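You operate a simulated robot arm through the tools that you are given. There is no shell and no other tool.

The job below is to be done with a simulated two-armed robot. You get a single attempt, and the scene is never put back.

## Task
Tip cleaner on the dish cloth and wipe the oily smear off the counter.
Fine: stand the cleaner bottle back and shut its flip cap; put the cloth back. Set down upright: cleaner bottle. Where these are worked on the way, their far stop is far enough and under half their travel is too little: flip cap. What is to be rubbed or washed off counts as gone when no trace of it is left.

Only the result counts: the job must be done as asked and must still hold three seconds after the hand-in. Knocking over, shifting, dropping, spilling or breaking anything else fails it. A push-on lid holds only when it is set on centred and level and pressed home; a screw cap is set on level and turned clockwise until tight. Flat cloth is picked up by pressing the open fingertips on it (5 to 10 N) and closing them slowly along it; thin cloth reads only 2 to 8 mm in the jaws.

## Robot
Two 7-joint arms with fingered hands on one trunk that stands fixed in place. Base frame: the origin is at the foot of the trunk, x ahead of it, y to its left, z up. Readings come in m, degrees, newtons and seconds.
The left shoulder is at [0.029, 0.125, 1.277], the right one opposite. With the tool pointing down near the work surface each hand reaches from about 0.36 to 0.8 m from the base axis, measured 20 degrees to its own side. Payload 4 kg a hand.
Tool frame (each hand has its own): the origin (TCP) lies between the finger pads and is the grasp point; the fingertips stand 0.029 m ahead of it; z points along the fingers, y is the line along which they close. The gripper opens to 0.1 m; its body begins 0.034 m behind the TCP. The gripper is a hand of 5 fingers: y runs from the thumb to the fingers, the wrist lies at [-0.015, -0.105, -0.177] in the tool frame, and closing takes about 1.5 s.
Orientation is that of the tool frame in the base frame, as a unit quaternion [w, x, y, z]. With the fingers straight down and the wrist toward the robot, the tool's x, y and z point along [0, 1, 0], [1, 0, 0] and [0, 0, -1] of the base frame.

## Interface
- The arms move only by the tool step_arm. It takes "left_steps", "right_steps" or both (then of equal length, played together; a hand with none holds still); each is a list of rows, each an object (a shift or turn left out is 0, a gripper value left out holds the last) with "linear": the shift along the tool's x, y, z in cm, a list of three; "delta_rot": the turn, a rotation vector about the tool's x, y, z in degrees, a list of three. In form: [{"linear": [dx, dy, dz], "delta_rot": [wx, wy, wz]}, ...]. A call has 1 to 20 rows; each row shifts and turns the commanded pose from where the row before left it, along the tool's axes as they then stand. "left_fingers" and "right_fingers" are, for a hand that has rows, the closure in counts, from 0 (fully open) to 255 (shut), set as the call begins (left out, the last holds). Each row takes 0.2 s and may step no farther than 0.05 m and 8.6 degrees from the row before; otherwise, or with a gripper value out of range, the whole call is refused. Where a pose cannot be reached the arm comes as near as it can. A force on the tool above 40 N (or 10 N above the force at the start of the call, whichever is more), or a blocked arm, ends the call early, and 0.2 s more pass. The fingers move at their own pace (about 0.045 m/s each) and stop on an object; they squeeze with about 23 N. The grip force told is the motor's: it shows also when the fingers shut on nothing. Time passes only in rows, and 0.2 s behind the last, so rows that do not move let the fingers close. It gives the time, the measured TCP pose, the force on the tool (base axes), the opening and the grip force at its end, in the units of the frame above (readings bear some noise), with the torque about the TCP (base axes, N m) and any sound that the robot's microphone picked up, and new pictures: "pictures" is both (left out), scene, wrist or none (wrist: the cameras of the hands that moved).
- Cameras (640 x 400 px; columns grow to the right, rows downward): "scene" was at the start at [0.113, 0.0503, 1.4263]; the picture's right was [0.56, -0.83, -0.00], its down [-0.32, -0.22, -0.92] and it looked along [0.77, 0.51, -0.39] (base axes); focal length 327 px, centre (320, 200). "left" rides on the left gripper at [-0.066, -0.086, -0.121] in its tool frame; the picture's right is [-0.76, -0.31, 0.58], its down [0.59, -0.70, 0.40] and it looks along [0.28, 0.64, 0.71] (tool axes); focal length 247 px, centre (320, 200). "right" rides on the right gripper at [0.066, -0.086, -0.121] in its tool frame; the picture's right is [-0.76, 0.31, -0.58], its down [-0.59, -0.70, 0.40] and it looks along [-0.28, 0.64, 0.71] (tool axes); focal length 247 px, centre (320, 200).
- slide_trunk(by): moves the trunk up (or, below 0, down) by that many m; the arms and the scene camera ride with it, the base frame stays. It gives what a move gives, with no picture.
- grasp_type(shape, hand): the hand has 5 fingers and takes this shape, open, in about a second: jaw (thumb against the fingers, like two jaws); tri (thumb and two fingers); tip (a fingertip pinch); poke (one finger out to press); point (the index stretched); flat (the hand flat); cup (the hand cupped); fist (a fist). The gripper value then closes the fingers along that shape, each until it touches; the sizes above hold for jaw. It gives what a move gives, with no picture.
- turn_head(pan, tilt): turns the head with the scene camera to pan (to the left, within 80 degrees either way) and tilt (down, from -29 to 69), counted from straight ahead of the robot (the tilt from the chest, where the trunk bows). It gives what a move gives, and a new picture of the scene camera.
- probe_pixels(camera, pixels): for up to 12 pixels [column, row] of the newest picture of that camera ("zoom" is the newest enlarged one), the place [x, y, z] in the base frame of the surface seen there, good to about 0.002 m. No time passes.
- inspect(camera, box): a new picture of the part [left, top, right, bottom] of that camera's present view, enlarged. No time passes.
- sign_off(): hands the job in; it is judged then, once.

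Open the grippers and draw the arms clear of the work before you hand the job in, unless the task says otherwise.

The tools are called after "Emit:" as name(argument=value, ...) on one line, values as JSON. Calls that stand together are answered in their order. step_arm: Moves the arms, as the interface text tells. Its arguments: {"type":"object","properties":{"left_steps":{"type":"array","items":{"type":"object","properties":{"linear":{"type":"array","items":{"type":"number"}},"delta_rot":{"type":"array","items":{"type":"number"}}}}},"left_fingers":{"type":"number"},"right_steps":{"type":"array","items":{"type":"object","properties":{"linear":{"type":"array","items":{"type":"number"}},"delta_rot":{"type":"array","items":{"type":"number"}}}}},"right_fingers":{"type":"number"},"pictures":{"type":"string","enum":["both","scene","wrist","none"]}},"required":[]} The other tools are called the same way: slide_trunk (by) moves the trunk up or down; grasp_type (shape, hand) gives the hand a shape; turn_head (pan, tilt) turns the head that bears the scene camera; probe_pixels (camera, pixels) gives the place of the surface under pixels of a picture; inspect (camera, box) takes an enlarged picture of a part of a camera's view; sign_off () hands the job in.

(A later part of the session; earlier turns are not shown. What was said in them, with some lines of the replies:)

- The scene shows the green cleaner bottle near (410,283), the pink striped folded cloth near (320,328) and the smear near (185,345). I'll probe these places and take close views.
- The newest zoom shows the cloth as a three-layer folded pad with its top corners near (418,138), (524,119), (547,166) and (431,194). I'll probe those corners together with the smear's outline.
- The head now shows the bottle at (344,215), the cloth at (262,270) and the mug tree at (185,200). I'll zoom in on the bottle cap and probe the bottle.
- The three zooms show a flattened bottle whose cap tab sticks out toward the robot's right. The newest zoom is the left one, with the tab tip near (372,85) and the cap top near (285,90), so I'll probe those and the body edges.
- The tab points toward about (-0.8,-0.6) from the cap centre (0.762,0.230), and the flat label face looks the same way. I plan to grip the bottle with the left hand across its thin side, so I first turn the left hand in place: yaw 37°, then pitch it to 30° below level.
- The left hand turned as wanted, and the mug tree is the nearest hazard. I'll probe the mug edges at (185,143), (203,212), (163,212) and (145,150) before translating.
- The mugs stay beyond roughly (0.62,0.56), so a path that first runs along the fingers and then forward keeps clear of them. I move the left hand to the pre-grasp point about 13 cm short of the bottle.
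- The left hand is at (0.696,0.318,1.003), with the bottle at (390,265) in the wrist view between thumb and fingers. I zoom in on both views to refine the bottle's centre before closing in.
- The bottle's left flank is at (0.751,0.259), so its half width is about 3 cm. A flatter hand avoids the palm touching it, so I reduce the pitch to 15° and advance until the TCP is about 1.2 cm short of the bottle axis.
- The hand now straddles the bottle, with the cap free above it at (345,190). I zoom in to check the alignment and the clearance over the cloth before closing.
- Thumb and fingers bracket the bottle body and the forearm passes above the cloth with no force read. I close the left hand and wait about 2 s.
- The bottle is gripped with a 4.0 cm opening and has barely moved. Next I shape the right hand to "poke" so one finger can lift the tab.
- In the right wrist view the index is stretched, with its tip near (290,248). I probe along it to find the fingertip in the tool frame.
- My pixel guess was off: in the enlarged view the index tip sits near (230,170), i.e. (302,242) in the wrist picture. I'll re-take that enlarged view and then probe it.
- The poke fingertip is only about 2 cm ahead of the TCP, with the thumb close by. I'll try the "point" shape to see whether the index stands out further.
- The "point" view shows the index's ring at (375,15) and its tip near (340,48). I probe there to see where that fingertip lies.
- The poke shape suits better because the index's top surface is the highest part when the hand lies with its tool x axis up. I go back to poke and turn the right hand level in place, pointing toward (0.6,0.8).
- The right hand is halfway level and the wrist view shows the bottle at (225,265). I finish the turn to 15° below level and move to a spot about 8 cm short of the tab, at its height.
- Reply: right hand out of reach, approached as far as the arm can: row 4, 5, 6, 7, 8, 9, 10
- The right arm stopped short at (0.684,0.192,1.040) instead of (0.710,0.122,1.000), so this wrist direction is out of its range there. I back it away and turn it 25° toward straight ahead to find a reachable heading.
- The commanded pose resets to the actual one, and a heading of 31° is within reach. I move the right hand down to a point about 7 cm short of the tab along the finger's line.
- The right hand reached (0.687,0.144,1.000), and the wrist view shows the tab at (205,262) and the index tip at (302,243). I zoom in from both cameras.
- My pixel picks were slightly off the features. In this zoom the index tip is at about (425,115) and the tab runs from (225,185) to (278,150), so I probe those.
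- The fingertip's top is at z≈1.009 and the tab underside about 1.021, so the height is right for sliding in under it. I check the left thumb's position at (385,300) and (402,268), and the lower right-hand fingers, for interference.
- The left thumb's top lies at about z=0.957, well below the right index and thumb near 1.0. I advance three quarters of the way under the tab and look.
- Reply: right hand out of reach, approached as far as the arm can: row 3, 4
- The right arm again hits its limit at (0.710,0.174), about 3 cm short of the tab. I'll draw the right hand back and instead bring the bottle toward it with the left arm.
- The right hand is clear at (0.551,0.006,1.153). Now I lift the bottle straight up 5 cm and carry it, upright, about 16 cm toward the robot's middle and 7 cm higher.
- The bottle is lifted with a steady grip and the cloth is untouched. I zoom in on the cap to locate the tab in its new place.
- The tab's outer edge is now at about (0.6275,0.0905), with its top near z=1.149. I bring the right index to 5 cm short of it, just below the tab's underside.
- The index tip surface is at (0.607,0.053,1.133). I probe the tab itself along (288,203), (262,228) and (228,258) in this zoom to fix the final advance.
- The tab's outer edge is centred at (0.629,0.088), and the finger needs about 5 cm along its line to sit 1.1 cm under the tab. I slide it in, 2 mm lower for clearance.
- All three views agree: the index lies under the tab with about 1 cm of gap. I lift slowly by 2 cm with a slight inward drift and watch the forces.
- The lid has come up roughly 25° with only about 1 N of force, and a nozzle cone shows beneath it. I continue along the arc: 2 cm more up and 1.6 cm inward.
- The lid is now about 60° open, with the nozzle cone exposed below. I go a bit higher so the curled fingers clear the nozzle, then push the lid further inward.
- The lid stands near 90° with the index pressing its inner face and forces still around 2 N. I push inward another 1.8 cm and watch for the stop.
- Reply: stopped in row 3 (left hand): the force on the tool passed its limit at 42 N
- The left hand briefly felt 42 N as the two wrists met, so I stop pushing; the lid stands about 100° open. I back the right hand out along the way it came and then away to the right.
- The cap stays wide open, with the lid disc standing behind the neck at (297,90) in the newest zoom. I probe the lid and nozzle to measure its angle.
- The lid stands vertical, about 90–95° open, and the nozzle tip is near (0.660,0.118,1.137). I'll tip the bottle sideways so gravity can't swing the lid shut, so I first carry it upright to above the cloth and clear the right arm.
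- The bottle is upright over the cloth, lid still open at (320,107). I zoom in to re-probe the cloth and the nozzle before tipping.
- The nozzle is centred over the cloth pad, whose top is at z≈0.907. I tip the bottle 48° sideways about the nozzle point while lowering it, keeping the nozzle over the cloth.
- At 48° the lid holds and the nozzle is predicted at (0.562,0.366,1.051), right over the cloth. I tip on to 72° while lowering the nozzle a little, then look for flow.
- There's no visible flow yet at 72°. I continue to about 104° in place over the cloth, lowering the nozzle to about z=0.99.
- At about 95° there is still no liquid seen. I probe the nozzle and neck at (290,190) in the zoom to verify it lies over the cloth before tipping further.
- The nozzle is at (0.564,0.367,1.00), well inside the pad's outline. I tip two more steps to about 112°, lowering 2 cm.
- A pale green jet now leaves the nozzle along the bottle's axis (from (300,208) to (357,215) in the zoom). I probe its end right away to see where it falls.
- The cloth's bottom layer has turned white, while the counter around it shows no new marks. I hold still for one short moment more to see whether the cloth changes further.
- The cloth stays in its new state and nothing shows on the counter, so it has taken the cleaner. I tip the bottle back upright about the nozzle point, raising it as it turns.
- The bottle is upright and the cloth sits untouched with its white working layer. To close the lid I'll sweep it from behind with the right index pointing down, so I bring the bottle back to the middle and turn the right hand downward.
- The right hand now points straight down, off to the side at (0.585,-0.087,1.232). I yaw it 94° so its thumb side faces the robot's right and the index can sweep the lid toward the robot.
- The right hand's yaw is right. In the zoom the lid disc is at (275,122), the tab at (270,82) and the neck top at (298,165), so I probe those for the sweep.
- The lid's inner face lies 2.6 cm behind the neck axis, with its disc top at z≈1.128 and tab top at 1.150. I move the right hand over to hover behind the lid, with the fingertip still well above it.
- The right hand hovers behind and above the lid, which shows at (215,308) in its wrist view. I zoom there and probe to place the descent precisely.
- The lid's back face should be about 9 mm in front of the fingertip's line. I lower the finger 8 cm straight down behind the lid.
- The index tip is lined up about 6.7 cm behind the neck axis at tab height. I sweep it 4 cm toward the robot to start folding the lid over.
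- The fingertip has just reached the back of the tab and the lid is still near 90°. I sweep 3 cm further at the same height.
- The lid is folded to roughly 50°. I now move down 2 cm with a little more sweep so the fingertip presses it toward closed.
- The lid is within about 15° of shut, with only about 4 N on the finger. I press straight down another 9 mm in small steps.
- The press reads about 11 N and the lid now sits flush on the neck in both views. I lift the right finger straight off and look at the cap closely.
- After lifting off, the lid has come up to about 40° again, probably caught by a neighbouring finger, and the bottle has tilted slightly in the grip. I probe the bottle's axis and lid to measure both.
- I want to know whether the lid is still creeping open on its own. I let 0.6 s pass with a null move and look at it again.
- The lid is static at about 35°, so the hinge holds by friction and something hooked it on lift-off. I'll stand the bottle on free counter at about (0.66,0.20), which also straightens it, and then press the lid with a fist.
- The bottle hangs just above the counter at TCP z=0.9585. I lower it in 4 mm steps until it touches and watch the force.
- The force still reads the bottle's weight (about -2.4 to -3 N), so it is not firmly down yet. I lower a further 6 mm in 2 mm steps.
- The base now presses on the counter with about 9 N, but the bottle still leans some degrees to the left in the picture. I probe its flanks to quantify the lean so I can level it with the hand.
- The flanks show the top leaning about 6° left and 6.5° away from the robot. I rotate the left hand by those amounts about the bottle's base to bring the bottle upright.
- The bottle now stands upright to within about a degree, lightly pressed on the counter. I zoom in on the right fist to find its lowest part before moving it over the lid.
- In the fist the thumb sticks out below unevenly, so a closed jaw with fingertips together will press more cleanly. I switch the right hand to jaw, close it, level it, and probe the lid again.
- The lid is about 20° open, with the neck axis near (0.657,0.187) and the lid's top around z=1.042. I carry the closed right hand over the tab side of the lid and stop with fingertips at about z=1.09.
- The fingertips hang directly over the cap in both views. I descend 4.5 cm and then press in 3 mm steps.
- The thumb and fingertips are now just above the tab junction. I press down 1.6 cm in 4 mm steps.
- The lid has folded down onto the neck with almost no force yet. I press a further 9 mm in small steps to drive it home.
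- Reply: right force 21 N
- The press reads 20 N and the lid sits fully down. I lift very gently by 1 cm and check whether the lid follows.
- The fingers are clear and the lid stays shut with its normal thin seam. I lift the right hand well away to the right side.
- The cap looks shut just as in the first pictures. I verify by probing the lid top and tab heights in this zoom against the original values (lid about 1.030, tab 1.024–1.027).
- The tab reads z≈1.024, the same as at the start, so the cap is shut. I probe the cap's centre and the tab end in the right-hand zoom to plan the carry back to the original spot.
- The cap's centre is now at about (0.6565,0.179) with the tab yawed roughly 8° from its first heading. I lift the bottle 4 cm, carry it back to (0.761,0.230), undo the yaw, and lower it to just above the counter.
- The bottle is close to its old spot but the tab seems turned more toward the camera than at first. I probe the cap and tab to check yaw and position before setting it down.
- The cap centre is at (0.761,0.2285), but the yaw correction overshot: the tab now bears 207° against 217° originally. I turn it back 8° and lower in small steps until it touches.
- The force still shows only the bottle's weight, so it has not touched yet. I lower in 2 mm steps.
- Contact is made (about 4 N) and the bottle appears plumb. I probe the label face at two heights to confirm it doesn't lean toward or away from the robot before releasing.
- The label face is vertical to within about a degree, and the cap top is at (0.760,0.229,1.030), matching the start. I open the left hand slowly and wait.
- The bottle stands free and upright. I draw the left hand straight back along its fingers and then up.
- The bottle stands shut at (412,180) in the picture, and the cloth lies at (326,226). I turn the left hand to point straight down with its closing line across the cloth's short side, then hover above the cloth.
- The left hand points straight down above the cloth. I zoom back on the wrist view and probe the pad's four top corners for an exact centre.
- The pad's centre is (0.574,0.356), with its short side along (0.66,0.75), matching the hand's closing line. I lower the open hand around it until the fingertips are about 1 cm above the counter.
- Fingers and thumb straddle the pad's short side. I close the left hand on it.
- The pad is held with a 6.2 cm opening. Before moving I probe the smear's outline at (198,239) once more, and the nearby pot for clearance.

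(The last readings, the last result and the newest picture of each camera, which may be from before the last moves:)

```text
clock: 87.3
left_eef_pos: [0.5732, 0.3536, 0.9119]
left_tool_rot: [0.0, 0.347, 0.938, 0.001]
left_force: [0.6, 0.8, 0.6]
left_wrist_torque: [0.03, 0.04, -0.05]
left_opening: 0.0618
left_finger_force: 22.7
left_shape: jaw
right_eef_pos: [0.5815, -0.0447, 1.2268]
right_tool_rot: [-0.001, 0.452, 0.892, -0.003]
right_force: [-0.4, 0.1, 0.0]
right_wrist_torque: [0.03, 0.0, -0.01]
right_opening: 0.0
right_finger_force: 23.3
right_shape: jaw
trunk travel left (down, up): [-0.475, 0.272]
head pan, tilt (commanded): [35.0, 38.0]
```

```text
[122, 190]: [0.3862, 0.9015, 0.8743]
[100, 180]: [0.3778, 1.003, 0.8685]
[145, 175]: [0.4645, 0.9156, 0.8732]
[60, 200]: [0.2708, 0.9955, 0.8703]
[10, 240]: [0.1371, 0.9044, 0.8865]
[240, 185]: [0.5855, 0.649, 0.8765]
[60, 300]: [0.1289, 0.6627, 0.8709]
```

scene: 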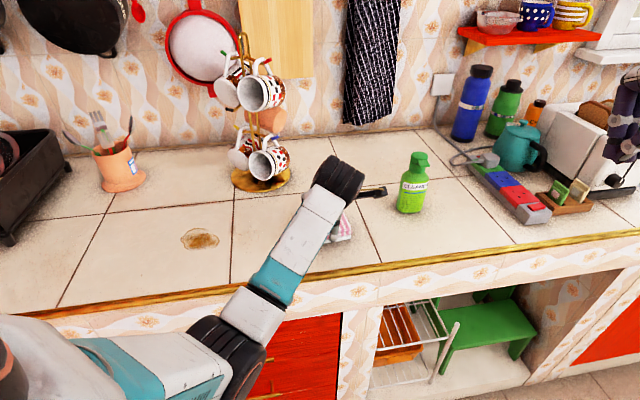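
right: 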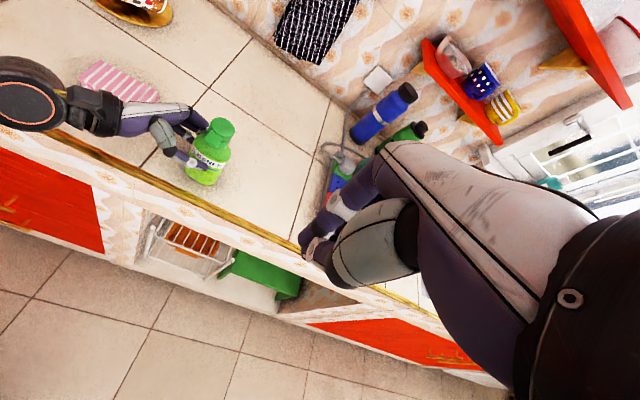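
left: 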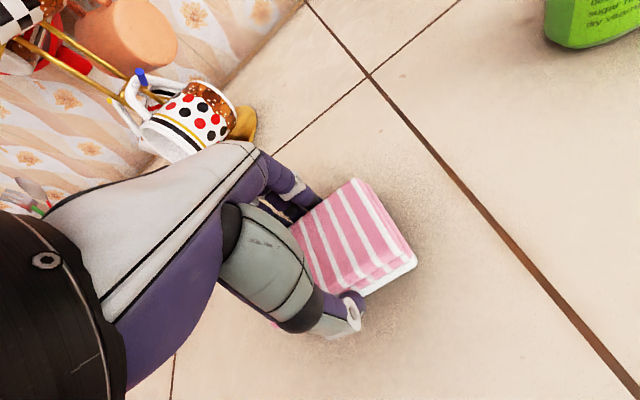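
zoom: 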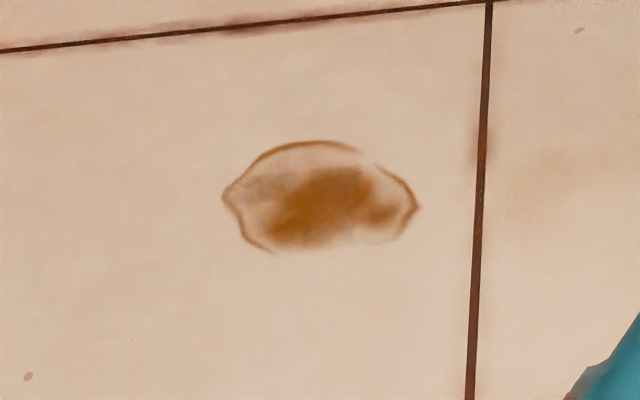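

The smear spans about 9 x 7 cm around (0.384,0.580), and the tree and pot are clear of it. I lift the pad 5 cm and carry it level to beside the smear.

Emit:
step_arm(left_steps=[{"linear": [0, 0, -1.5]}, {"linear": [0, 0, -3.5]}, {"linear": [3.9, -0.31, 0]}, {"linear": [3.9, -0.31, 0]}, {"linear": [3.9, -0.31, 0]}, {"linear": [3.9, -0.31, 0]}, {"linear": [3.9, -0.31, 0]}, {"linear": [3.8, -0.31, 0]}, {"linear": [3.8, -0.31, 0]}], pictures="both")

Emit:
inspect(camera="left", box=[240, 160, 560, 400])

```text
clock: 89.3
left_eef_pos: [0.3532, 0.5119, 0.9605]
left_tool_rot: [0.0, 0.348, 0.937, 0.0]
left_force: [0.6, -0.8, -0.6]
left_wrist_torque: [0.0, 0.03, 0.04]
left_opening: 0.0614
left_finger_force: 23.1
left_shape: jaw
right_eef_pos: [0.5836, -0.0449, 1.2263]
right_tool_rot: [-0.003, 0.454, 0.891, -0.003]
right_force: [-0.1, -0.4, 0.0]
right_wrist_torque: [-0.03, 0.04, 0.02]
right_opening: 0.0
right_finger_force: 23.4
right_shape: jaw
trunk travel left (down, up): [-0.475, 0.272]
head pan, tilt (commanded): [35.0, 38.0]
```

scene: 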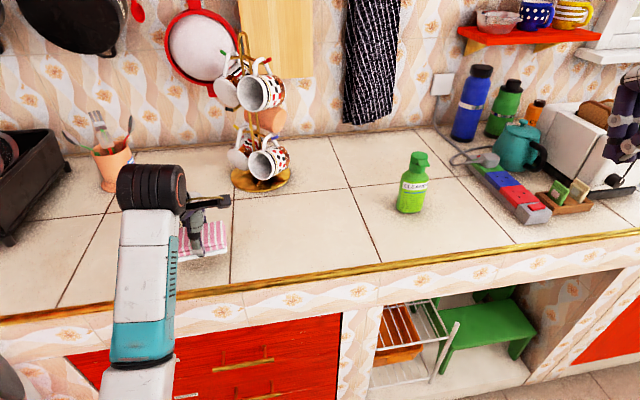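
left: 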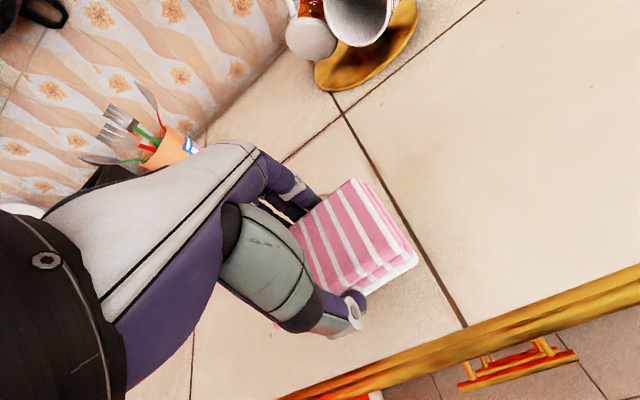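

```text
1.67 times, centred on (400, 280) of left
```

zoom: 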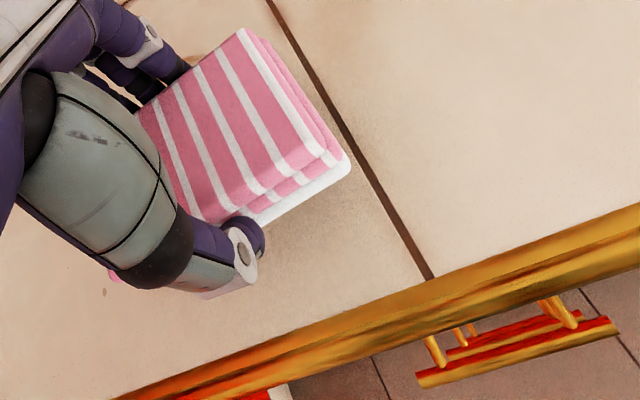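

The pad is carried level and now sits about 7 cm in front of the smear's centre. I lower it to contact with small final steps and watch the force.

Emit:
step_arm(left_steps=[{"linear": [0, 0, 2]}, {"linear": [0, 0, 2]}, {"linear": [0, 0, 0.5]}, {"linear": [0, 0, 0.3]}, {"linear": [0, 0, 0.2]}], pictures="none")

```text
clock: 90.5
left_eef_pos: [0.3535, 0.5128, 0.9115]
left_tool_rot: [0.0, 0.347, 0.938, 0.002]
left_force: [-0.2, 1.0, 4.5]
left_wrist_torque: [-0.03, 0.16, 0.01]
left_opening: 0.0616
left_finger_force: 22.6
left_shape: jaw
right_eef_pos: [0.5825, -0.0461, 1.2266]
right_tool_rot: [-0.001, 0.453, 0.891, -0.003]
right_force: [0.1, -0.3, -0.4]
right_wrist_torque: [0.0, 0.03, 0.02]
right_opening: 0.0
right_finger_force: 22.6
right_shape: jaw
trunk travel left (down, up): [-0.475, 0.272]
head pan, tilt (commanded): [35.0, 38.0]
```

The pad touches with about 5 N. I press 1.5 mm more and wipe three overlapping lanes back and forth across the smear.

Emit:
step_arm(left_steps=[{"linear": [0, 0, 0.15]}, {"linear": [0, 2.6, 0]}, {"linear": [0, 2.6, 0]}, {"linear": [0, 2.6, 0]}, {"linear": [0, 2.6, 0]}, {"linear": [0, 2.6, 0]}, {"linear": [2, 0, 0]}, {"linear": [0, -2.6, 0]}, {"linear": [0, -2.6, 0]}, {"linear": [0, -2.6, 0]}, {"linear": [0, -2.6, 0]}, {"linear": [0, -2.6, 0]}, {"linear": [2, 0, 0]}, {"linear": [0, 2.6, 0]}, {"linear": [0, 2.6, 0]}, {"linear": [0, 2.6, 0]}, {"linear": [0, 2.6, 0]}, {"linear": [0, 2.6, 0]}], pictures="both")

Emit:
inspect(camera="scene", box=[120, 170, 280, 290])

```text
clock: 94.3
left_eef_pos: [0.4084, 0.6396, 0.9099]
left_tool_rot: [0.001, 0.348, 0.938, 0.002]
left_force: [-1.6, -1.6, 6.3]
left_wrist_torque: [-0.29, 0.2, -0.04]
left_opening: 0.0609
left_finger_force: 22.4
left_shape: jaw
right_eef_pos: [0.5822, -0.0465, 1.2265]
right_tool_rot: [-0.001, 0.452, 0.892, -0.003]
right_force: [0.6, -0.5, 0.3]
right_wrist_torque: [-0.03, -0.02, -0.01]
right_opening: 0.0
right_finger_force: 22.9
right_shape: jaw
trunk travel left (down, up): [-0.475, 0.272]
head pan, tilt (commanded): [35.0, 38.0]
```

scene: 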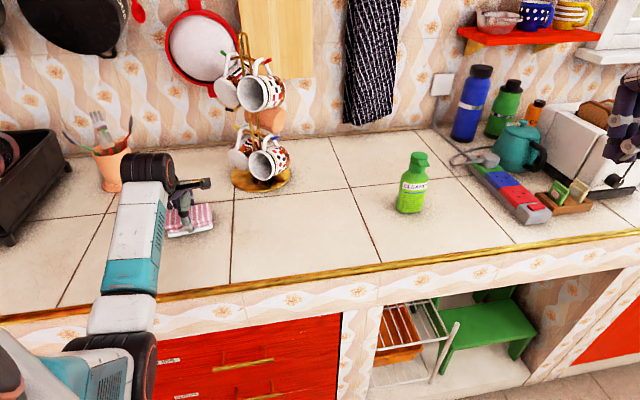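
left: 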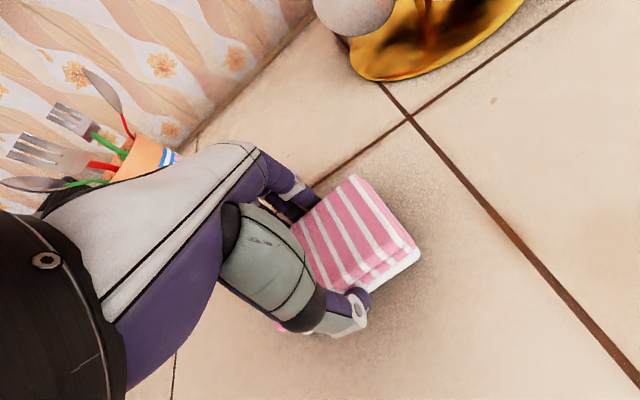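

```text
3.33 times, centred on (200, 230) of scene
```

zoom: 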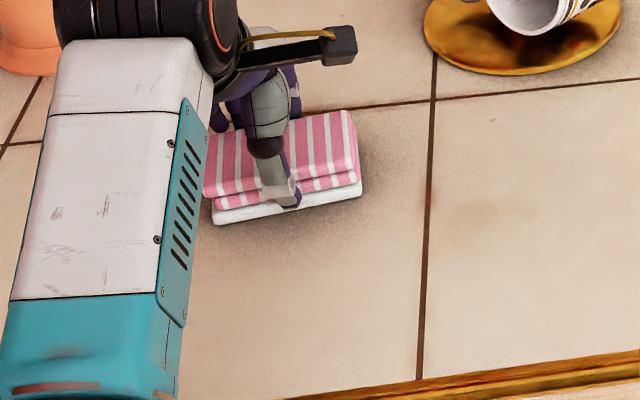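

The visible part of the smear is already gone with about 7 N of pressure. I go back over all three lanes once more in the opposite order.

Emit:
step_arm(left_steps=[{"linear": [1.2, 0, 0]}, {"linear": [0, -2.6, 0]}, {"linear": [0, -2.6, 0]}, {"linear": [0, -2.6, 0]}, {"linear": [0, -2.6, 0]}, {"linear": [0, -2.6, 0]}, {"linear": [-2.6, 0, 0]}, {"linear": [0, 2.6, 0]}, {"linear": [0, 2.6, 0]}, {"linear": [0, 2.6, 0]}, {"linear": [0, 2.6, 0]}, {"linear": [0, 2.6, 0]}, {"linear": [-3.4, 0, 0]}, {"linear": [0, -2.6, 0]}, {"linear": [0, -2.6, 0]}, {"linear": [0, -2.6, 0]}, {"linear": [0, -2.6, 0]}, {"linear": [0, -2.6, 0]}], pictures="both")

Emit:
inspect(camera="scene", box=[120, 170, 280, 290])

```text
clock: 98.1
left_eef_pos: [0.3597, 0.5059, 0.9099]
left_tool_rot: [0.001, 0.348, 0.938, 0.0]
left_force: [1.1, 2.0, 10.1]
left_wrist_torque: [-0.08, 0.08, -0.05]
left_opening: 0.0617
left_finger_force: 23.1
left_shape: jaw
right_eef_pos: [0.582, -0.0475, 1.2272]
right_tool_rot: [-0.002, 0.454, 0.891, -0.003]
right_force: [-0.3, -0.5, -0.3]
right_wrist_torque: [0.0, 0.02, -0.02]
right_opening: 0.0
right_finger_force: 23.3
right_shape: jaw
trunk travel left (down, up): [-0.475, 0.272]
head pan, tilt (commanded): [35.0, 38.0]
```

scene: 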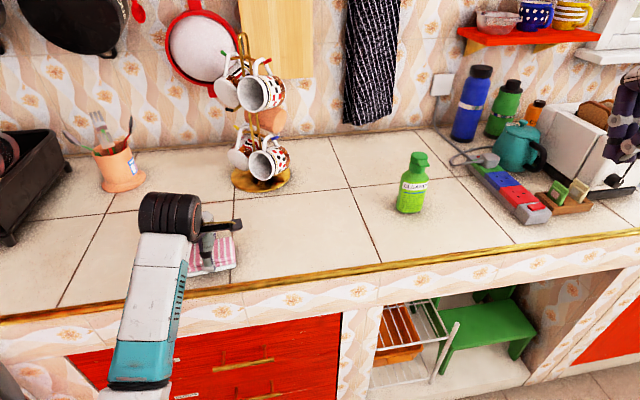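
left: 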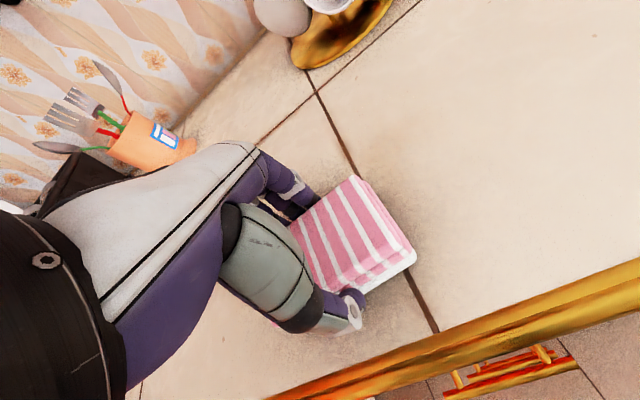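

```text
3.33 times, centred on (200, 230) of scene
```

zoom: 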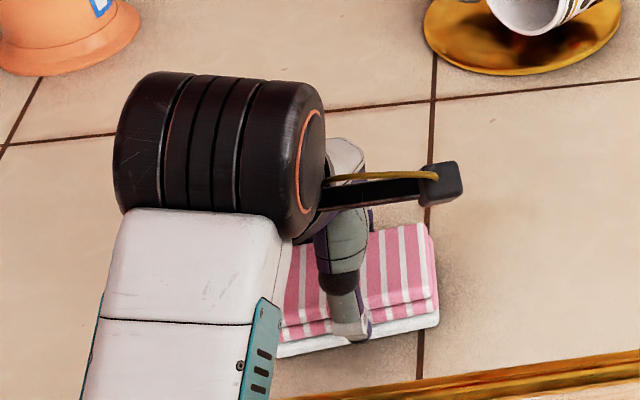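

Both wipes ran evenly at 6–10 N. I lift the pad and carry it back over its old place so that the wiped area becomes visible.

Emit:
step_arm(left_steps=[{"linear": [0, 0, -2]}, {"linear": [0, 0, -3]}, {"linear": [-3.72, 0.34, 0]}, {"linear": [-3.72, 0.34, 0]}, {"linear": [-3.72, 0.34, 0]}, {"linear": [-3.72, 0.34, 0]}, {"linear": [-3.72, 0.34, 0]}, {"linear": [-3.72, 0.34, 0]}, {"linear": [-3.72, 0.34, 0]}], pictures="both")

Emit:
inspect(camera="scene", box=[120, 180, 260, 280])

```text
clock: 100.1
left_eef_pos: [0.5727, 0.3552, 0.9586]
left_tool_rot: [0.0, 0.348, 0.938, 0.001]
left_force: [0.1, -0.6, -0.3]
left_wrist_torque: [0.01, 0.02, 0.03]
left_opening: 0.0611
left_finger_force: 23.0
left_shape: jaw
right_eef_pos: [0.5841, -0.0463, 1.2259]
right_tool_rot: [-0.002, 0.453, 0.891, -0.003]
right_force: [0.1, -0.3, 0.9]
right_wrist_torque: [0.01, -0.01, 0.0]
right_opening: 0.0001
right_finger_force: 22.7
right_shape: jaw
trunk travel left (down, up): [-0.475, 0.272]
head pan, tilt (commanded): [35.0, 38.0]
```

scene: 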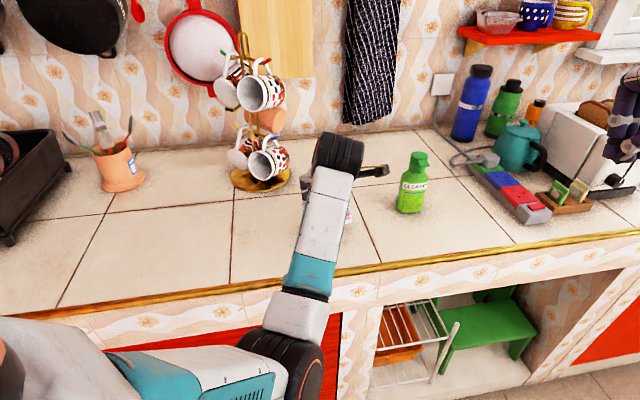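
left: 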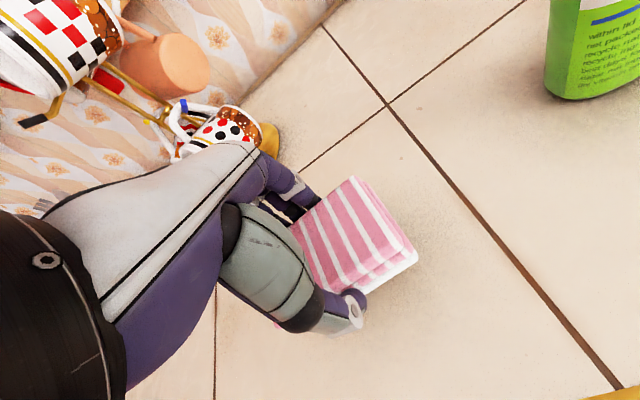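

```text
4.00 times, centred on (190, 230) of scene
```

zoom: 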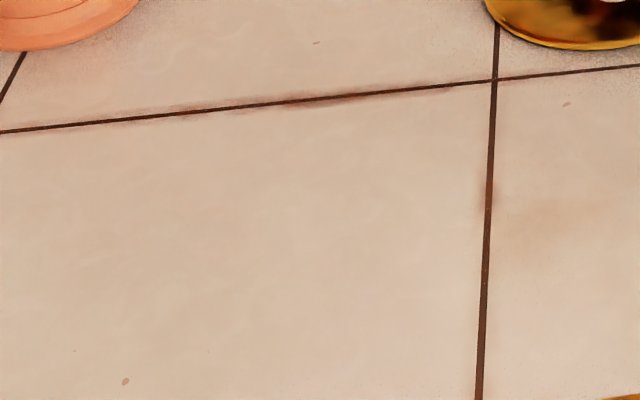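

The tile where the smear was now looks clean. I enlarge that spot further to be sure that no faint trace is left.

Emit:
inspect(camera="scene", box=[165, 215, 230, 262])

```text
8.51 times, centred on (198, 238) of scene
```

zoom: 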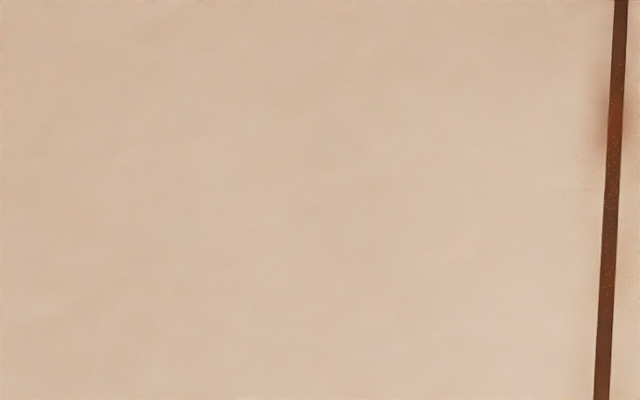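

No trace is left. Now I set the cloth back down on its original place, lowering gently to contact.

Emit:
step_arm(left_steps=[{"linear": [-0.14, -0.09, 2]}, {"linear": [0, 0, 1.8]}, {"linear": [0, 0, 0.5]}, {"linear": [0, 0, 0.3]}], pictures="none")

```text
clock: 101.1
left_eef_pos: [0.5742, 0.3543, 0.9105]
left_tool_rot: [0.001, 0.348, 0.938, 0.001]
left_force: [-0.2, 0.4, 0.0]
left_wrist_torque: [-0.01, 0.0, -0.01]
left_opening: 0.0611
left_finger_force: 22.7
left_shape: jaw
right_eef_pos: [0.583, -0.0454, 1.2262]
right_tool_rot: [-0.002, 0.453, 0.891, -0.003]
right_force: [-0.1, -0.2, 0.3]
right_wrist_torque: [0.01, 0.01, 0.03]
right_opening: 0.0
right_finger_force: 23.3
right_shape: jaw
trunk travel left (down, up): [-0.475, 0.272]
head pan, tilt (commanded): [35.0, 38.0]
```

There is no contact force yet at z=0.9105. I lower 2 mm more.

Emit:
step_arm(left_steps=[{"linear": [0, 0, 0.1]}, {"linear": [0, 0, 0.1]}], pictures="none")

```text
clock: 101.7
left_eef_pos: [0.5741, 0.3543, 0.9114]
left_tool_rot: [0.0, 0.347, 0.938, 0.0]
left_force: [0.0, -0.4, -0.5]
left_wrist_torque: [0.0, 0.0, 0.0]
left_opening: 0.0611
left_finger_force: 22.8
left_shape: jaw
right_eef_pos: [0.582, -0.0451, 1.2261]
right_tool_rot: [-0.002, 0.453, 0.891, -0.003]
right_force: [0.2, -0.9, -0.4]
right_wrist_torque: [0.0, 0.01, -0.01]
right_opening: 0.0
right_finger_force: 22.8
right_shape: jaw
trunk travel left (down, up): [-0.475, 0.272]
head pan, tilt (commanded): [35.0, 38.0]
```

The force is still near zero, so the pad hangs a hair above the counter. I lower another 3 mm in 1 mm steps.

Emit:
step_arm(left_steps=[{"linear": [0, 0, 0.1]}, {"linear": [0, 0, 0.1]}, {"linear": [0, 0, 0.1]}], pictures="wrist")

```text
clock: 102.5
left_eef_pos: [0.5743, 0.3564, 0.91]
left_tool_rot: [0.002, 0.348, 0.938, 0.002]
left_force: [0.4, -0.9, 10.4]
left_wrist_torque: [-0.26, 0.26, 0.01]
left_opening: 0.061
left_finger_force: 22.9
left_shape: jaw
right_eef_pos: [0.582, -0.0461, 1.2276]
right_tool_rot: [-0.001, 0.453, 0.892, -0.004]
right_force: [0.0, -0.1, -1.0]
right_wrist_torque: [0.02, -0.02, 0.0]
right_opening: 0.0
right_finger_force: 22.7
right_shape: jaw
trunk travel left (down, up): [-0.475, 0.272]
head pan, tilt (commanded): [35.0, 38.0]
```

left: 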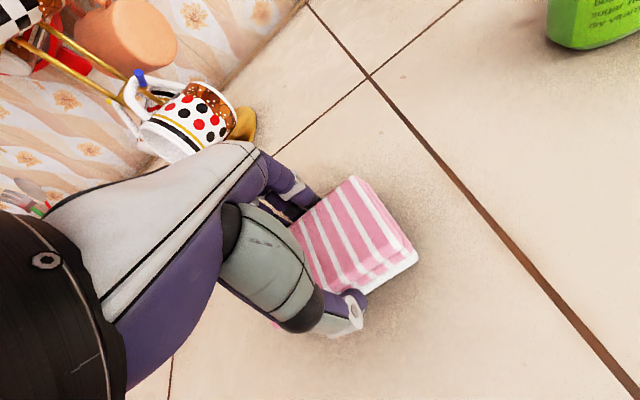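

Contact is firm now at 10 N. I ease off 1.5 mm and open the hand to release the cloth.

Emit:
step_arm(left_steps=[{"linear": [0, 0, -0.15]}], pictures="none")

Emit:
step_arm(left_steps=[{}, {}, {}, {}, {}, {}, {}, {}], left_fingers=0, pictures="wrist")

```text
clock: 102.9
left_eef_pos: [0.5748, 0.3538, 0.9121]
left_tool_rot: [0.001, 0.347, 0.938, 0.001]
left_force: [2.8, 1.5, 8.8]
left_wrist_torque: [-0.12, 0.09, -0.02]
left_opening: 0.061
left_finger_force: 23.0
left_shape: jaw
right_eef_pos: [0.5815, -0.0463, 1.2251]
right_tool_rot: [-0.002, 0.453, 0.891, -0.003]
right_force: [0.0, -0.2, -0.1]
right_wrist_torque: [0.03, 0.02, 0.03]
right_opening: 0.0002
right_finger_force: 23.0
right_shape: jaw
trunk travel left (down, up): [-0.475, 0.272]
head pan, tilt (commanded): [35.0, 38.0]
```

```text
clock: 104.7
left_eef_pos: [0.5748, 0.3551, 0.9101]
left_tool_rot: [0.0, 0.347, 0.938, 0.001]
left_force: [-0.2, -0.1, -0.9]
left_wrist_torque: [0.01, -0.02, -0.01]
left_opening: 0.0997
left_finger_force: 0.1
left_shape: jaw
right_eef_pos: [0.582, -0.047, 1.2261]
right_tool_rot: [-0.002, 0.453, 0.892, -0.003]
right_force: [-0.5, 0.2, 0.7]
right_wrist_torque: [0.0, 0.03, 0.03]
right_opening: 0.0
right_finger_force: 22.6
right_shape: jaw
trunk travel left (down, up): [-0.475, 0.272]
head pan, tilt (commanded): [35.0, 38.0]
```

left: 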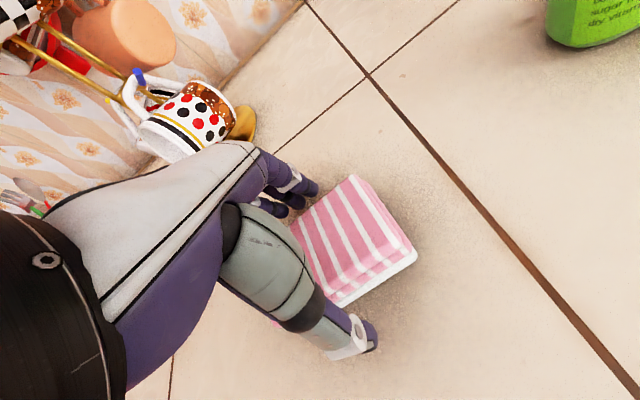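

The cloth lies free on the counter. I raise the left hand straight up and open the right hand as well.

Emit:
step_arm(left_steps=[{"linear": [0, 0, -1.5]}, {"linear": [0, 0, -3]}, {"linear": [0, 0, -4]}, {"linear": [0, 0, -4]}, {"linear": [0, 0, -4]}, {"linear": [0, 0, -4]}, {"linear": [0, 0, -4]}, {"linear": [0, 0, -4]}, {"linear": [0, -3, -2]}, {"linear": [0, -3, -2]}], right_steps=[{}, {}, {}, {}, {}, {}, {}, {}, {}, {}], left_fingers=0, right_fingers=0, pictures="both")

Emit:
inspect(camera="scene", box=[260, 130, 460, 270])

```text
clock: 106.9
left_eef_pos: [0.5358, 0.3087, 1.235]
left_tool_rot: [0.0, 0.348, 0.937, 0.0]
left_force: [0.2, 0.4, 0.3]
left_wrist_torque: [0.0, -0.02, -0.01]
left_opening: 0.0999
left_finger_force: 0.1
left_shape: jaw
right_eef_pos: [0.5823, -0.0471, 1.226]
right_tool_rot: [-0.003, 0.453, 0.892, -0.002]
right_force: [-0.6, -1.1, 0.8]
right_wrist_torque: [0.02, 0.0, -0.02]
right_opening: 0.0999
right_finger_force: 0.1
right_shape: jaw
trunk travel left (down, up): [-0.475, 0.272]
head pan, tilt (commanded): [35.0, 38.0]
```

scene: 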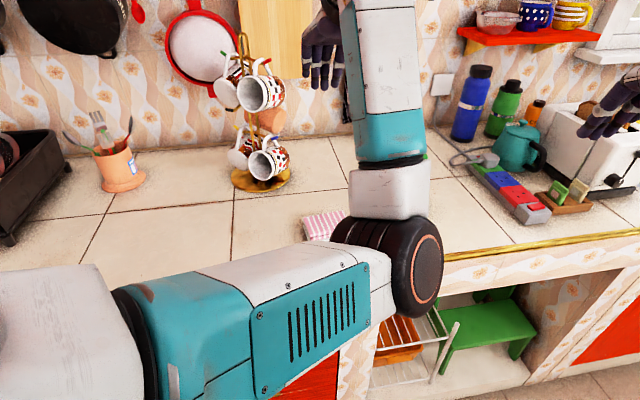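
right: 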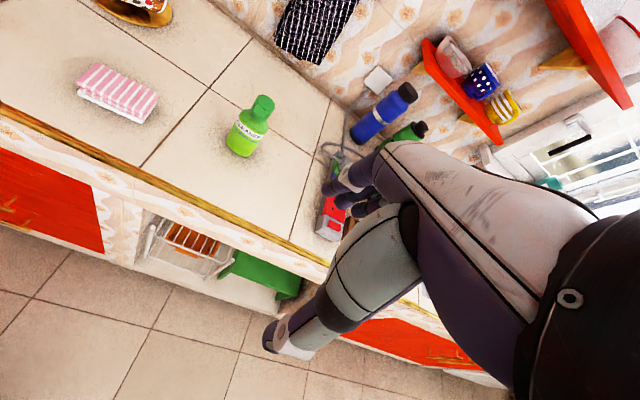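
left: 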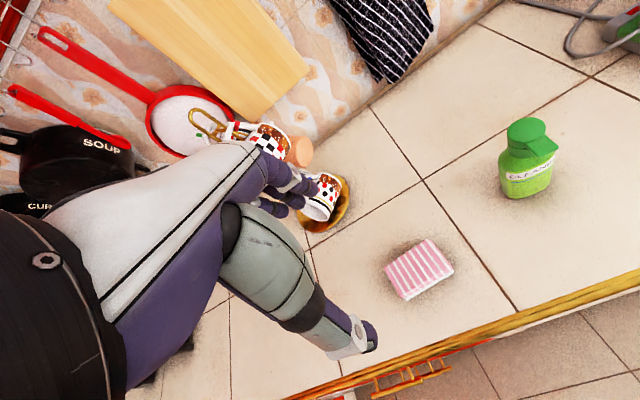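

```text
2.86 times, centred on (360, 200) of scene
```

zoom: 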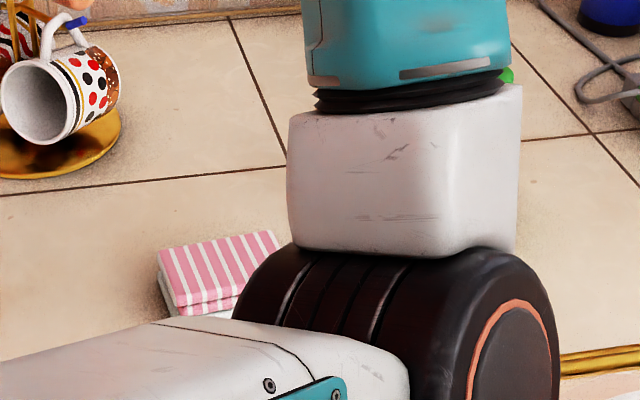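

Both objects look right in the wrist views, but the left arm blocks the scene camera. I draw the left arm back near its starting pose and check the whole scene.

Emit:
step_arm(left_steps=[{"linear": [3.1, 0.33, -1.6]}, {"linear": [3.1, 0.33, -1.6]}, {"linear": [3.1, 0.33, -1.6]}, {"linear": [3.1, 0.33, -1.6]}], pictures="both")

Emit:
inspect(camera="right", box=[60, 50, 300, 180])

Emit:
turn_head(pan=33.8, tilt=22.8)

```text
clock: 107.9
left_eef_pos: [0.4477, 0.3977, 1.2995]
left_tool_rot: [0.0, 0.347, 0.938, 0.0]
left_force: [-1.2, -0.4, -0.8]
left_wrist_torque: [-0.01, -0.02, -0.01]
left_opening: 0.0996
left_finger_force: 0.0
left_shape: jaw
right_eef_pos: [0.5817, -0.0443, 1.226]
right_tool_rot: [-0.002, 0.453, 0.891, -0.004]
right_force: [0.2, -1.1, -0.1]
right_wrist_torque: [-0.03, 0.01, 0.03]
right_opening: 0.0997
right_finger_force: 0.1
right_shape: jaw
trunk travel left (down, up): [-0.475, 0.272]
head pan, tilt (commanded): [35.0, 38.0]
```

scene: 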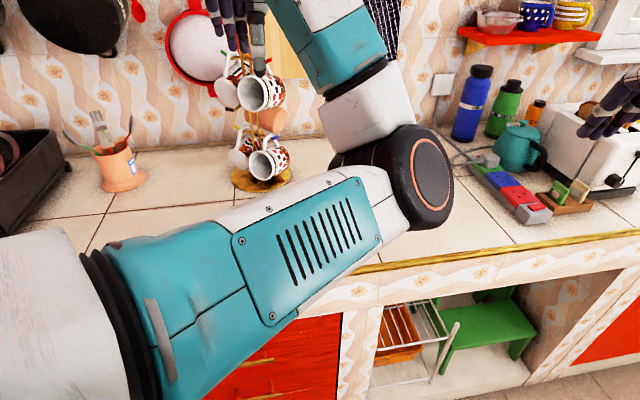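
left: 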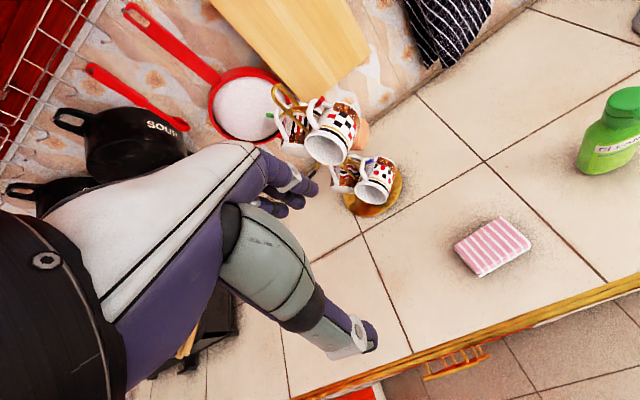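

```text
2.67 times, centred on (180, 115) of right
```

zoom: 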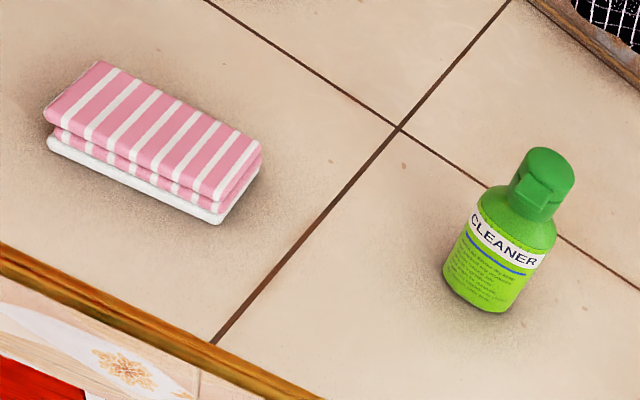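

```text
clock: 108.7
left_eef_pos: [0.4485, 0.3974, 1.2986]
left_tool_rot: [0.0, 0.348, 0.938, 0.001]
left_force: [0.5, -0.5, 0.2]
left_wrist_torque: [0.01, -0.04, 0.02]
left_opening: 0.0998
left_finger_force: 0.1
left_shape: jaw
right_eef_pos: [0.5827, -0.0454, 1.226]
right_tool_rot: [-0.001, 0.453, 0.892, -0.003]
right_force: [-0.2, 0.2, -0.3]
right_wrist_torque: [0.01, 0.0, -0.05]
right_opening: 0.0997
right_finger_force: 0.0
right_shape: jaw
trunk travel left (down, up): [-0.475, 0.272]
head pan, tilt (commanded): [33.8, 22.8]
```

scene: 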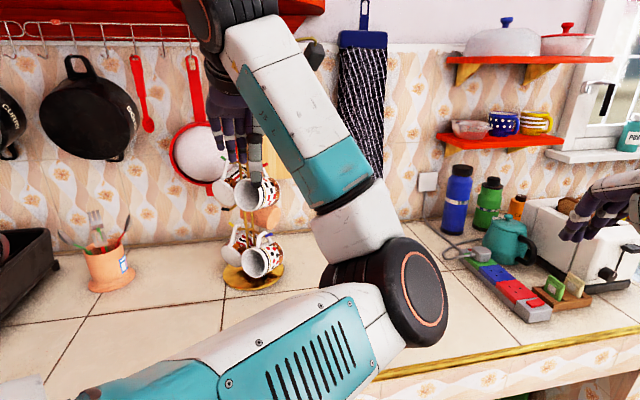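

In the right wrist view the cloth is neatly placed and the bottle stands shut. I turn the left hand back to its starting pose so the arm clears the work area and the camera view.

Emit:
step_arm(left_steps=[{"delta_rot": [0, 0, 8.23]}, {"delta_rot": [0, 0, 8.23]}, {"delta_rot": [0, 0, 8.23]}, {"delta_rot": [0, 0, 8.23]}, {"delta_rot": [0, 0, 8.23]}, {"delta_rot": [0, 0, 8.23]}, {"linear": [2.6, -0.8, 0]}, {"linear": [2.6, -0.8, 0]}], pictures="both")

Emit:
inspect(camera="scene", box=[260, 220, 460, 360])

Emit:
inspect(camera="scene", box=[120, 290, 280, 400])

```text
clock: 110.5
left_eef_pos: [0.4331, 0.451, 1.3]
left_tool_rot: [0.0, 0.708, 0.706, 0.001]
left_force: [0.4, 1.1, 0.1]
left_wrist_torque: [0.0, 0.0, 0.01]
left_opening: 0.1001
left_finger_force: 0.1
left_shape: jaw
right_eef_pos: [0.583, -0.0461, 1.2262]
right_tool_rot: [-0.001, 0.453, 0.892, -0.003]
right_force: [0.1, 0.3, 0.3]
right_wrist_torque: [-0.02, -0.01, -0.03]
right_opening: 0.1
right_finger_force: 0.0
right_shape: jaw
trunk travel left (down, up): [-0.475, 0.272]
head pan, tilt (commanded): [33.8, 22.8]
```

scene: 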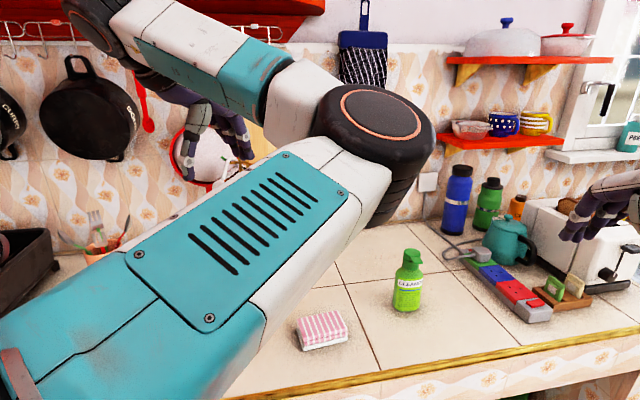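
left: 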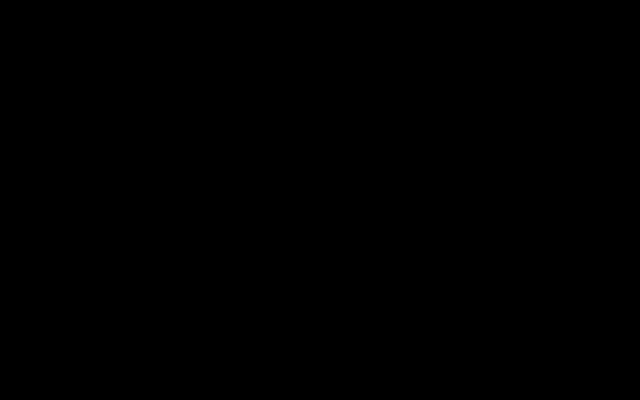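

```text
2.86 times, centred on (360, 290) of scene
```

zoom: 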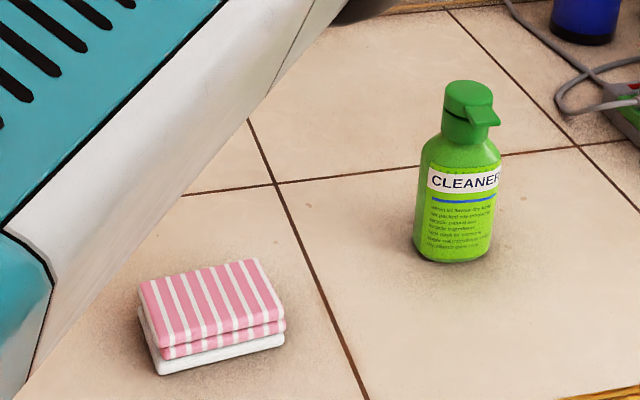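

```text
3.64 times, centred on (200, 345) of scene
```

zoom: 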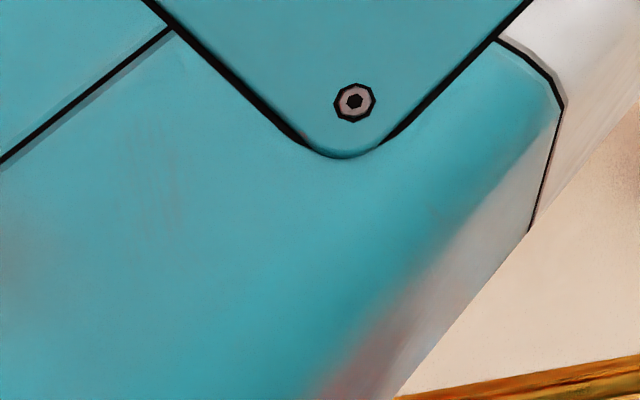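

Cloth and bottle stand as they should; the left wrist camera is just covered by the folded arm. I shift the left hand a little outward and check the mug tree and the wiped spot once more.

Emit:
step_arm(left_steps=[{"linear": [-3, 0.5, -1]}, {"linear": [-3, 0.5, -1]}, {"linear": [-2, 0.5, -1]}], pictures="both")

Emit:
turn_head(pan=50, tilt=35)

```text
clock: 111.3
left_eef_pos: [0.4504, 0.3695, 1.3299]
left_tool_rot: [0.001, 0.707, 0.708, 0.0]
left_force: [-0.9, -0.5, 0.5]
left_wrist_torque: [0.03, 0.01, -0.01]
left_opening: 0.1001
left_finger_force: 0.1
left_shape: jaw
right_eef_pos: [0.5826, -0.0468, 1.2262]
right_tool_rot: [-0.001, 0.453, 0.891, -0.003]
right_force: [-0.2, 0.6, -0.6]
right_wrist_torque: [0.03, 0.01, -0.01]
right_opening: 0.0998
right_finger_force: 0.0
right_shape: jaw
trunk travel left (down, up): [-0.475, 0.272]
head pan, tilt (commanded): [33.8, 22.8]
```

scene: 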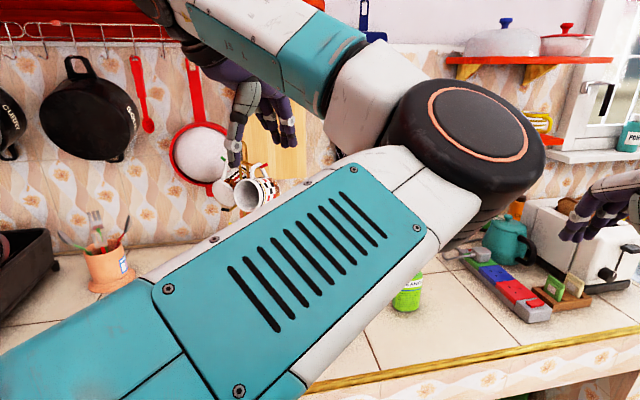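
left: 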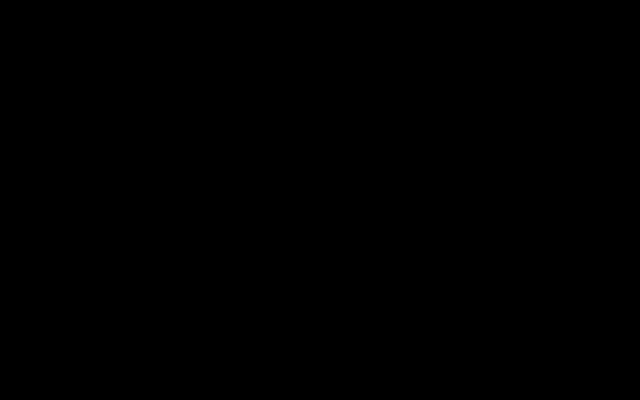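

```text
clock: 112.0
left_eef_pos: [0.4503, 0.371, 1.3286]
left_tool_rot: [-0.001, 0.707, 0.707, 0.0]
left_force: [-0.1, 0.2, 0.2]
left_wrist_torque: [-0.01, 0.02, 0.0]
left_opening: 0.0998
left_finger_force: 0.1
left_shape: jaw
right_eef_pos: [0.5823, -0.0464, 1.2268]
right_tool_rot: [-0.002, 0.453, 0.892, -0.003]
right_force: [-0.9, 0.3, 0.2]
right_wrist_torque: [0.01, -0.02, -0.02]
right_opening: 0.1001
right_finger_force: 0.0
right_shape: jaw
trunk travel left (down, up): [-0.475, 0.272]
head pan, tilt (commanded): [50.0, 35.0]
```

scene: 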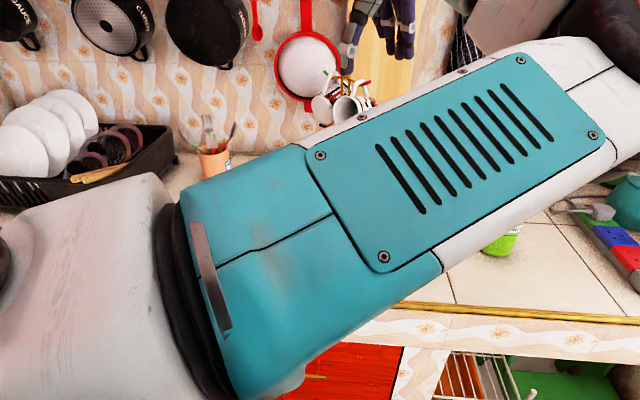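

The upper arm crosses the camera's view but touches nothing. I lower the left hand a bit to a more natural, unfolded pose so I can make a last check of the scene.

Emit:
step_arm(left_steps=[{"linear": [1.5, 0, 3.5]}, {"linear": [1.5, 0, 3.5]}, {"linear": [1.5, 0, 3.5]}], pictures="both")

```text
clock: 112.8
left_eef_pos: [0.4449, 0.4172, 1.2239]
left_tool_rot: [0.0, 0.708, 0.706, 0.001]
left_force: [0.6, 1.0, -0.3]
left_wrist_torque: [-0.04, 0.04, 0.01]
left_opening: 0.1002
left_finger_force: 0.0
left_shape: jaw
right_eef_pos: [0.5825, -0.0444, 1.2253]
right_tool_rot: [-0.001, 0.453, 0.891, -0.004]
right_force: [0.7, -0.1, 0.1]
right_wrist_torque: [-0.01, 0.02, -0.02]
right_opening: 0.0997
right_finger_force: 0.0
right_shape: jaw
trunk travel left (down, up): [-0.475, 0.272]
head pan, tilt (commanded): [50.0, 35.0]
```

scene: 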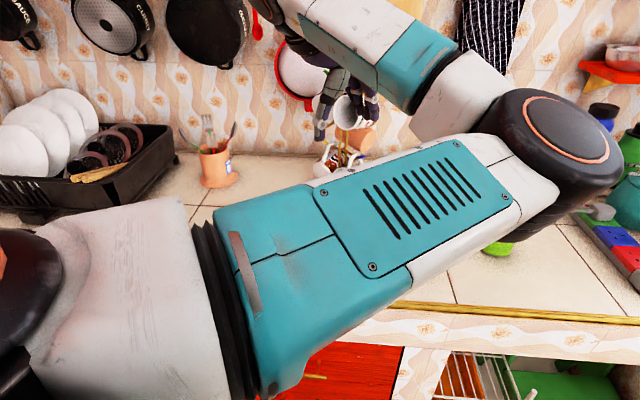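
left: 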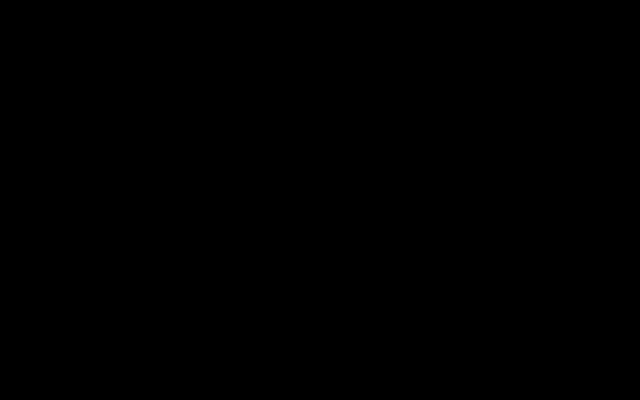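

The arm is folded with its elbow out to the right. I probe the elbow and forearm positions to be sure they are well clear of the bottle and the tree.

Emit:
probe_pixels(camera="scene", pixels=[[565, 150], [600, 180], [530, 220], [430, 110], [470, 260], [497, 248], [330, 120], [345, 108], [370, 105]])

Emit:
inspect(camera="right", box=[0, 0, 640, 400])

```text
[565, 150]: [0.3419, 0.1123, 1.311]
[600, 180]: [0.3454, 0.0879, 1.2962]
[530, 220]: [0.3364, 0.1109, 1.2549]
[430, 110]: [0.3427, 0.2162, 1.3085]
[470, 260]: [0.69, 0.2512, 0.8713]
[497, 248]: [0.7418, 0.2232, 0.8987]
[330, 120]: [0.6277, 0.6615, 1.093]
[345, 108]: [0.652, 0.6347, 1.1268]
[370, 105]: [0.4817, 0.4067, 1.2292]
```

```text
1.00 times, centred on (320, 200) of right (not enlarged: the box is as wide or as high as the picture)
```

zoom: 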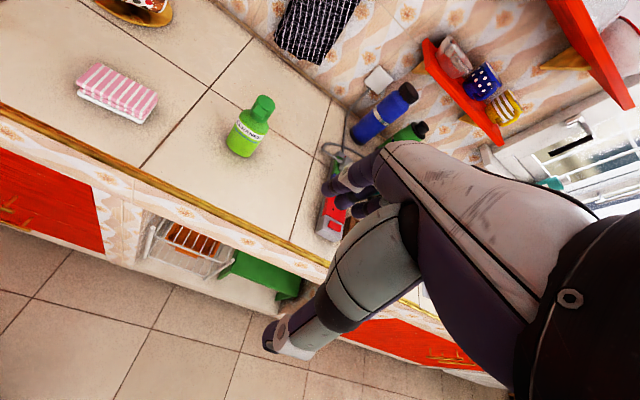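

The elbow sits near the chest at (0.34,0.11,1.30), and both open hands are more than 30 cm above the counter. The right wrist view confirms the bottle upright and shut at (250,125) and the cloth in place at (118,92), and the smear is gone, so I hand in the job.

Emit:
sign_off()

```text
The job is handed in.
```

I tipped cleaner onto the dish cloth and wiped the oily smear off the counter. The enlarged view I took right after wiping showed no trace left.

- **Bottle:** it stands upright at its original spot, cap centre about (0.76, 0.23) m, with the flip cap pressed shut. After I closed it, the tab read the same height as at the start.
- **Cloth:** it is back at its original place on the counter. Its bottom layer has looked white since it took the cleaner.
- **Surroundings:** I saw no spilled cleaner on the counter, and nothing else looked moved. I kept clear of the mug tree and the pot.
- **Arms:** both grippers are open and the hands are more than 30 cm above the counter. The left wrist camera ended up black, probably covered by the folded arm. The left-hand force readings stayed near zero.

Two things went less smoothly. While opening the cap, the robot's wrists met briefly and the left hand read 42 N. My first attempt to close the cap also sprang back open, so I closed it again with the bottle standing on the counter.
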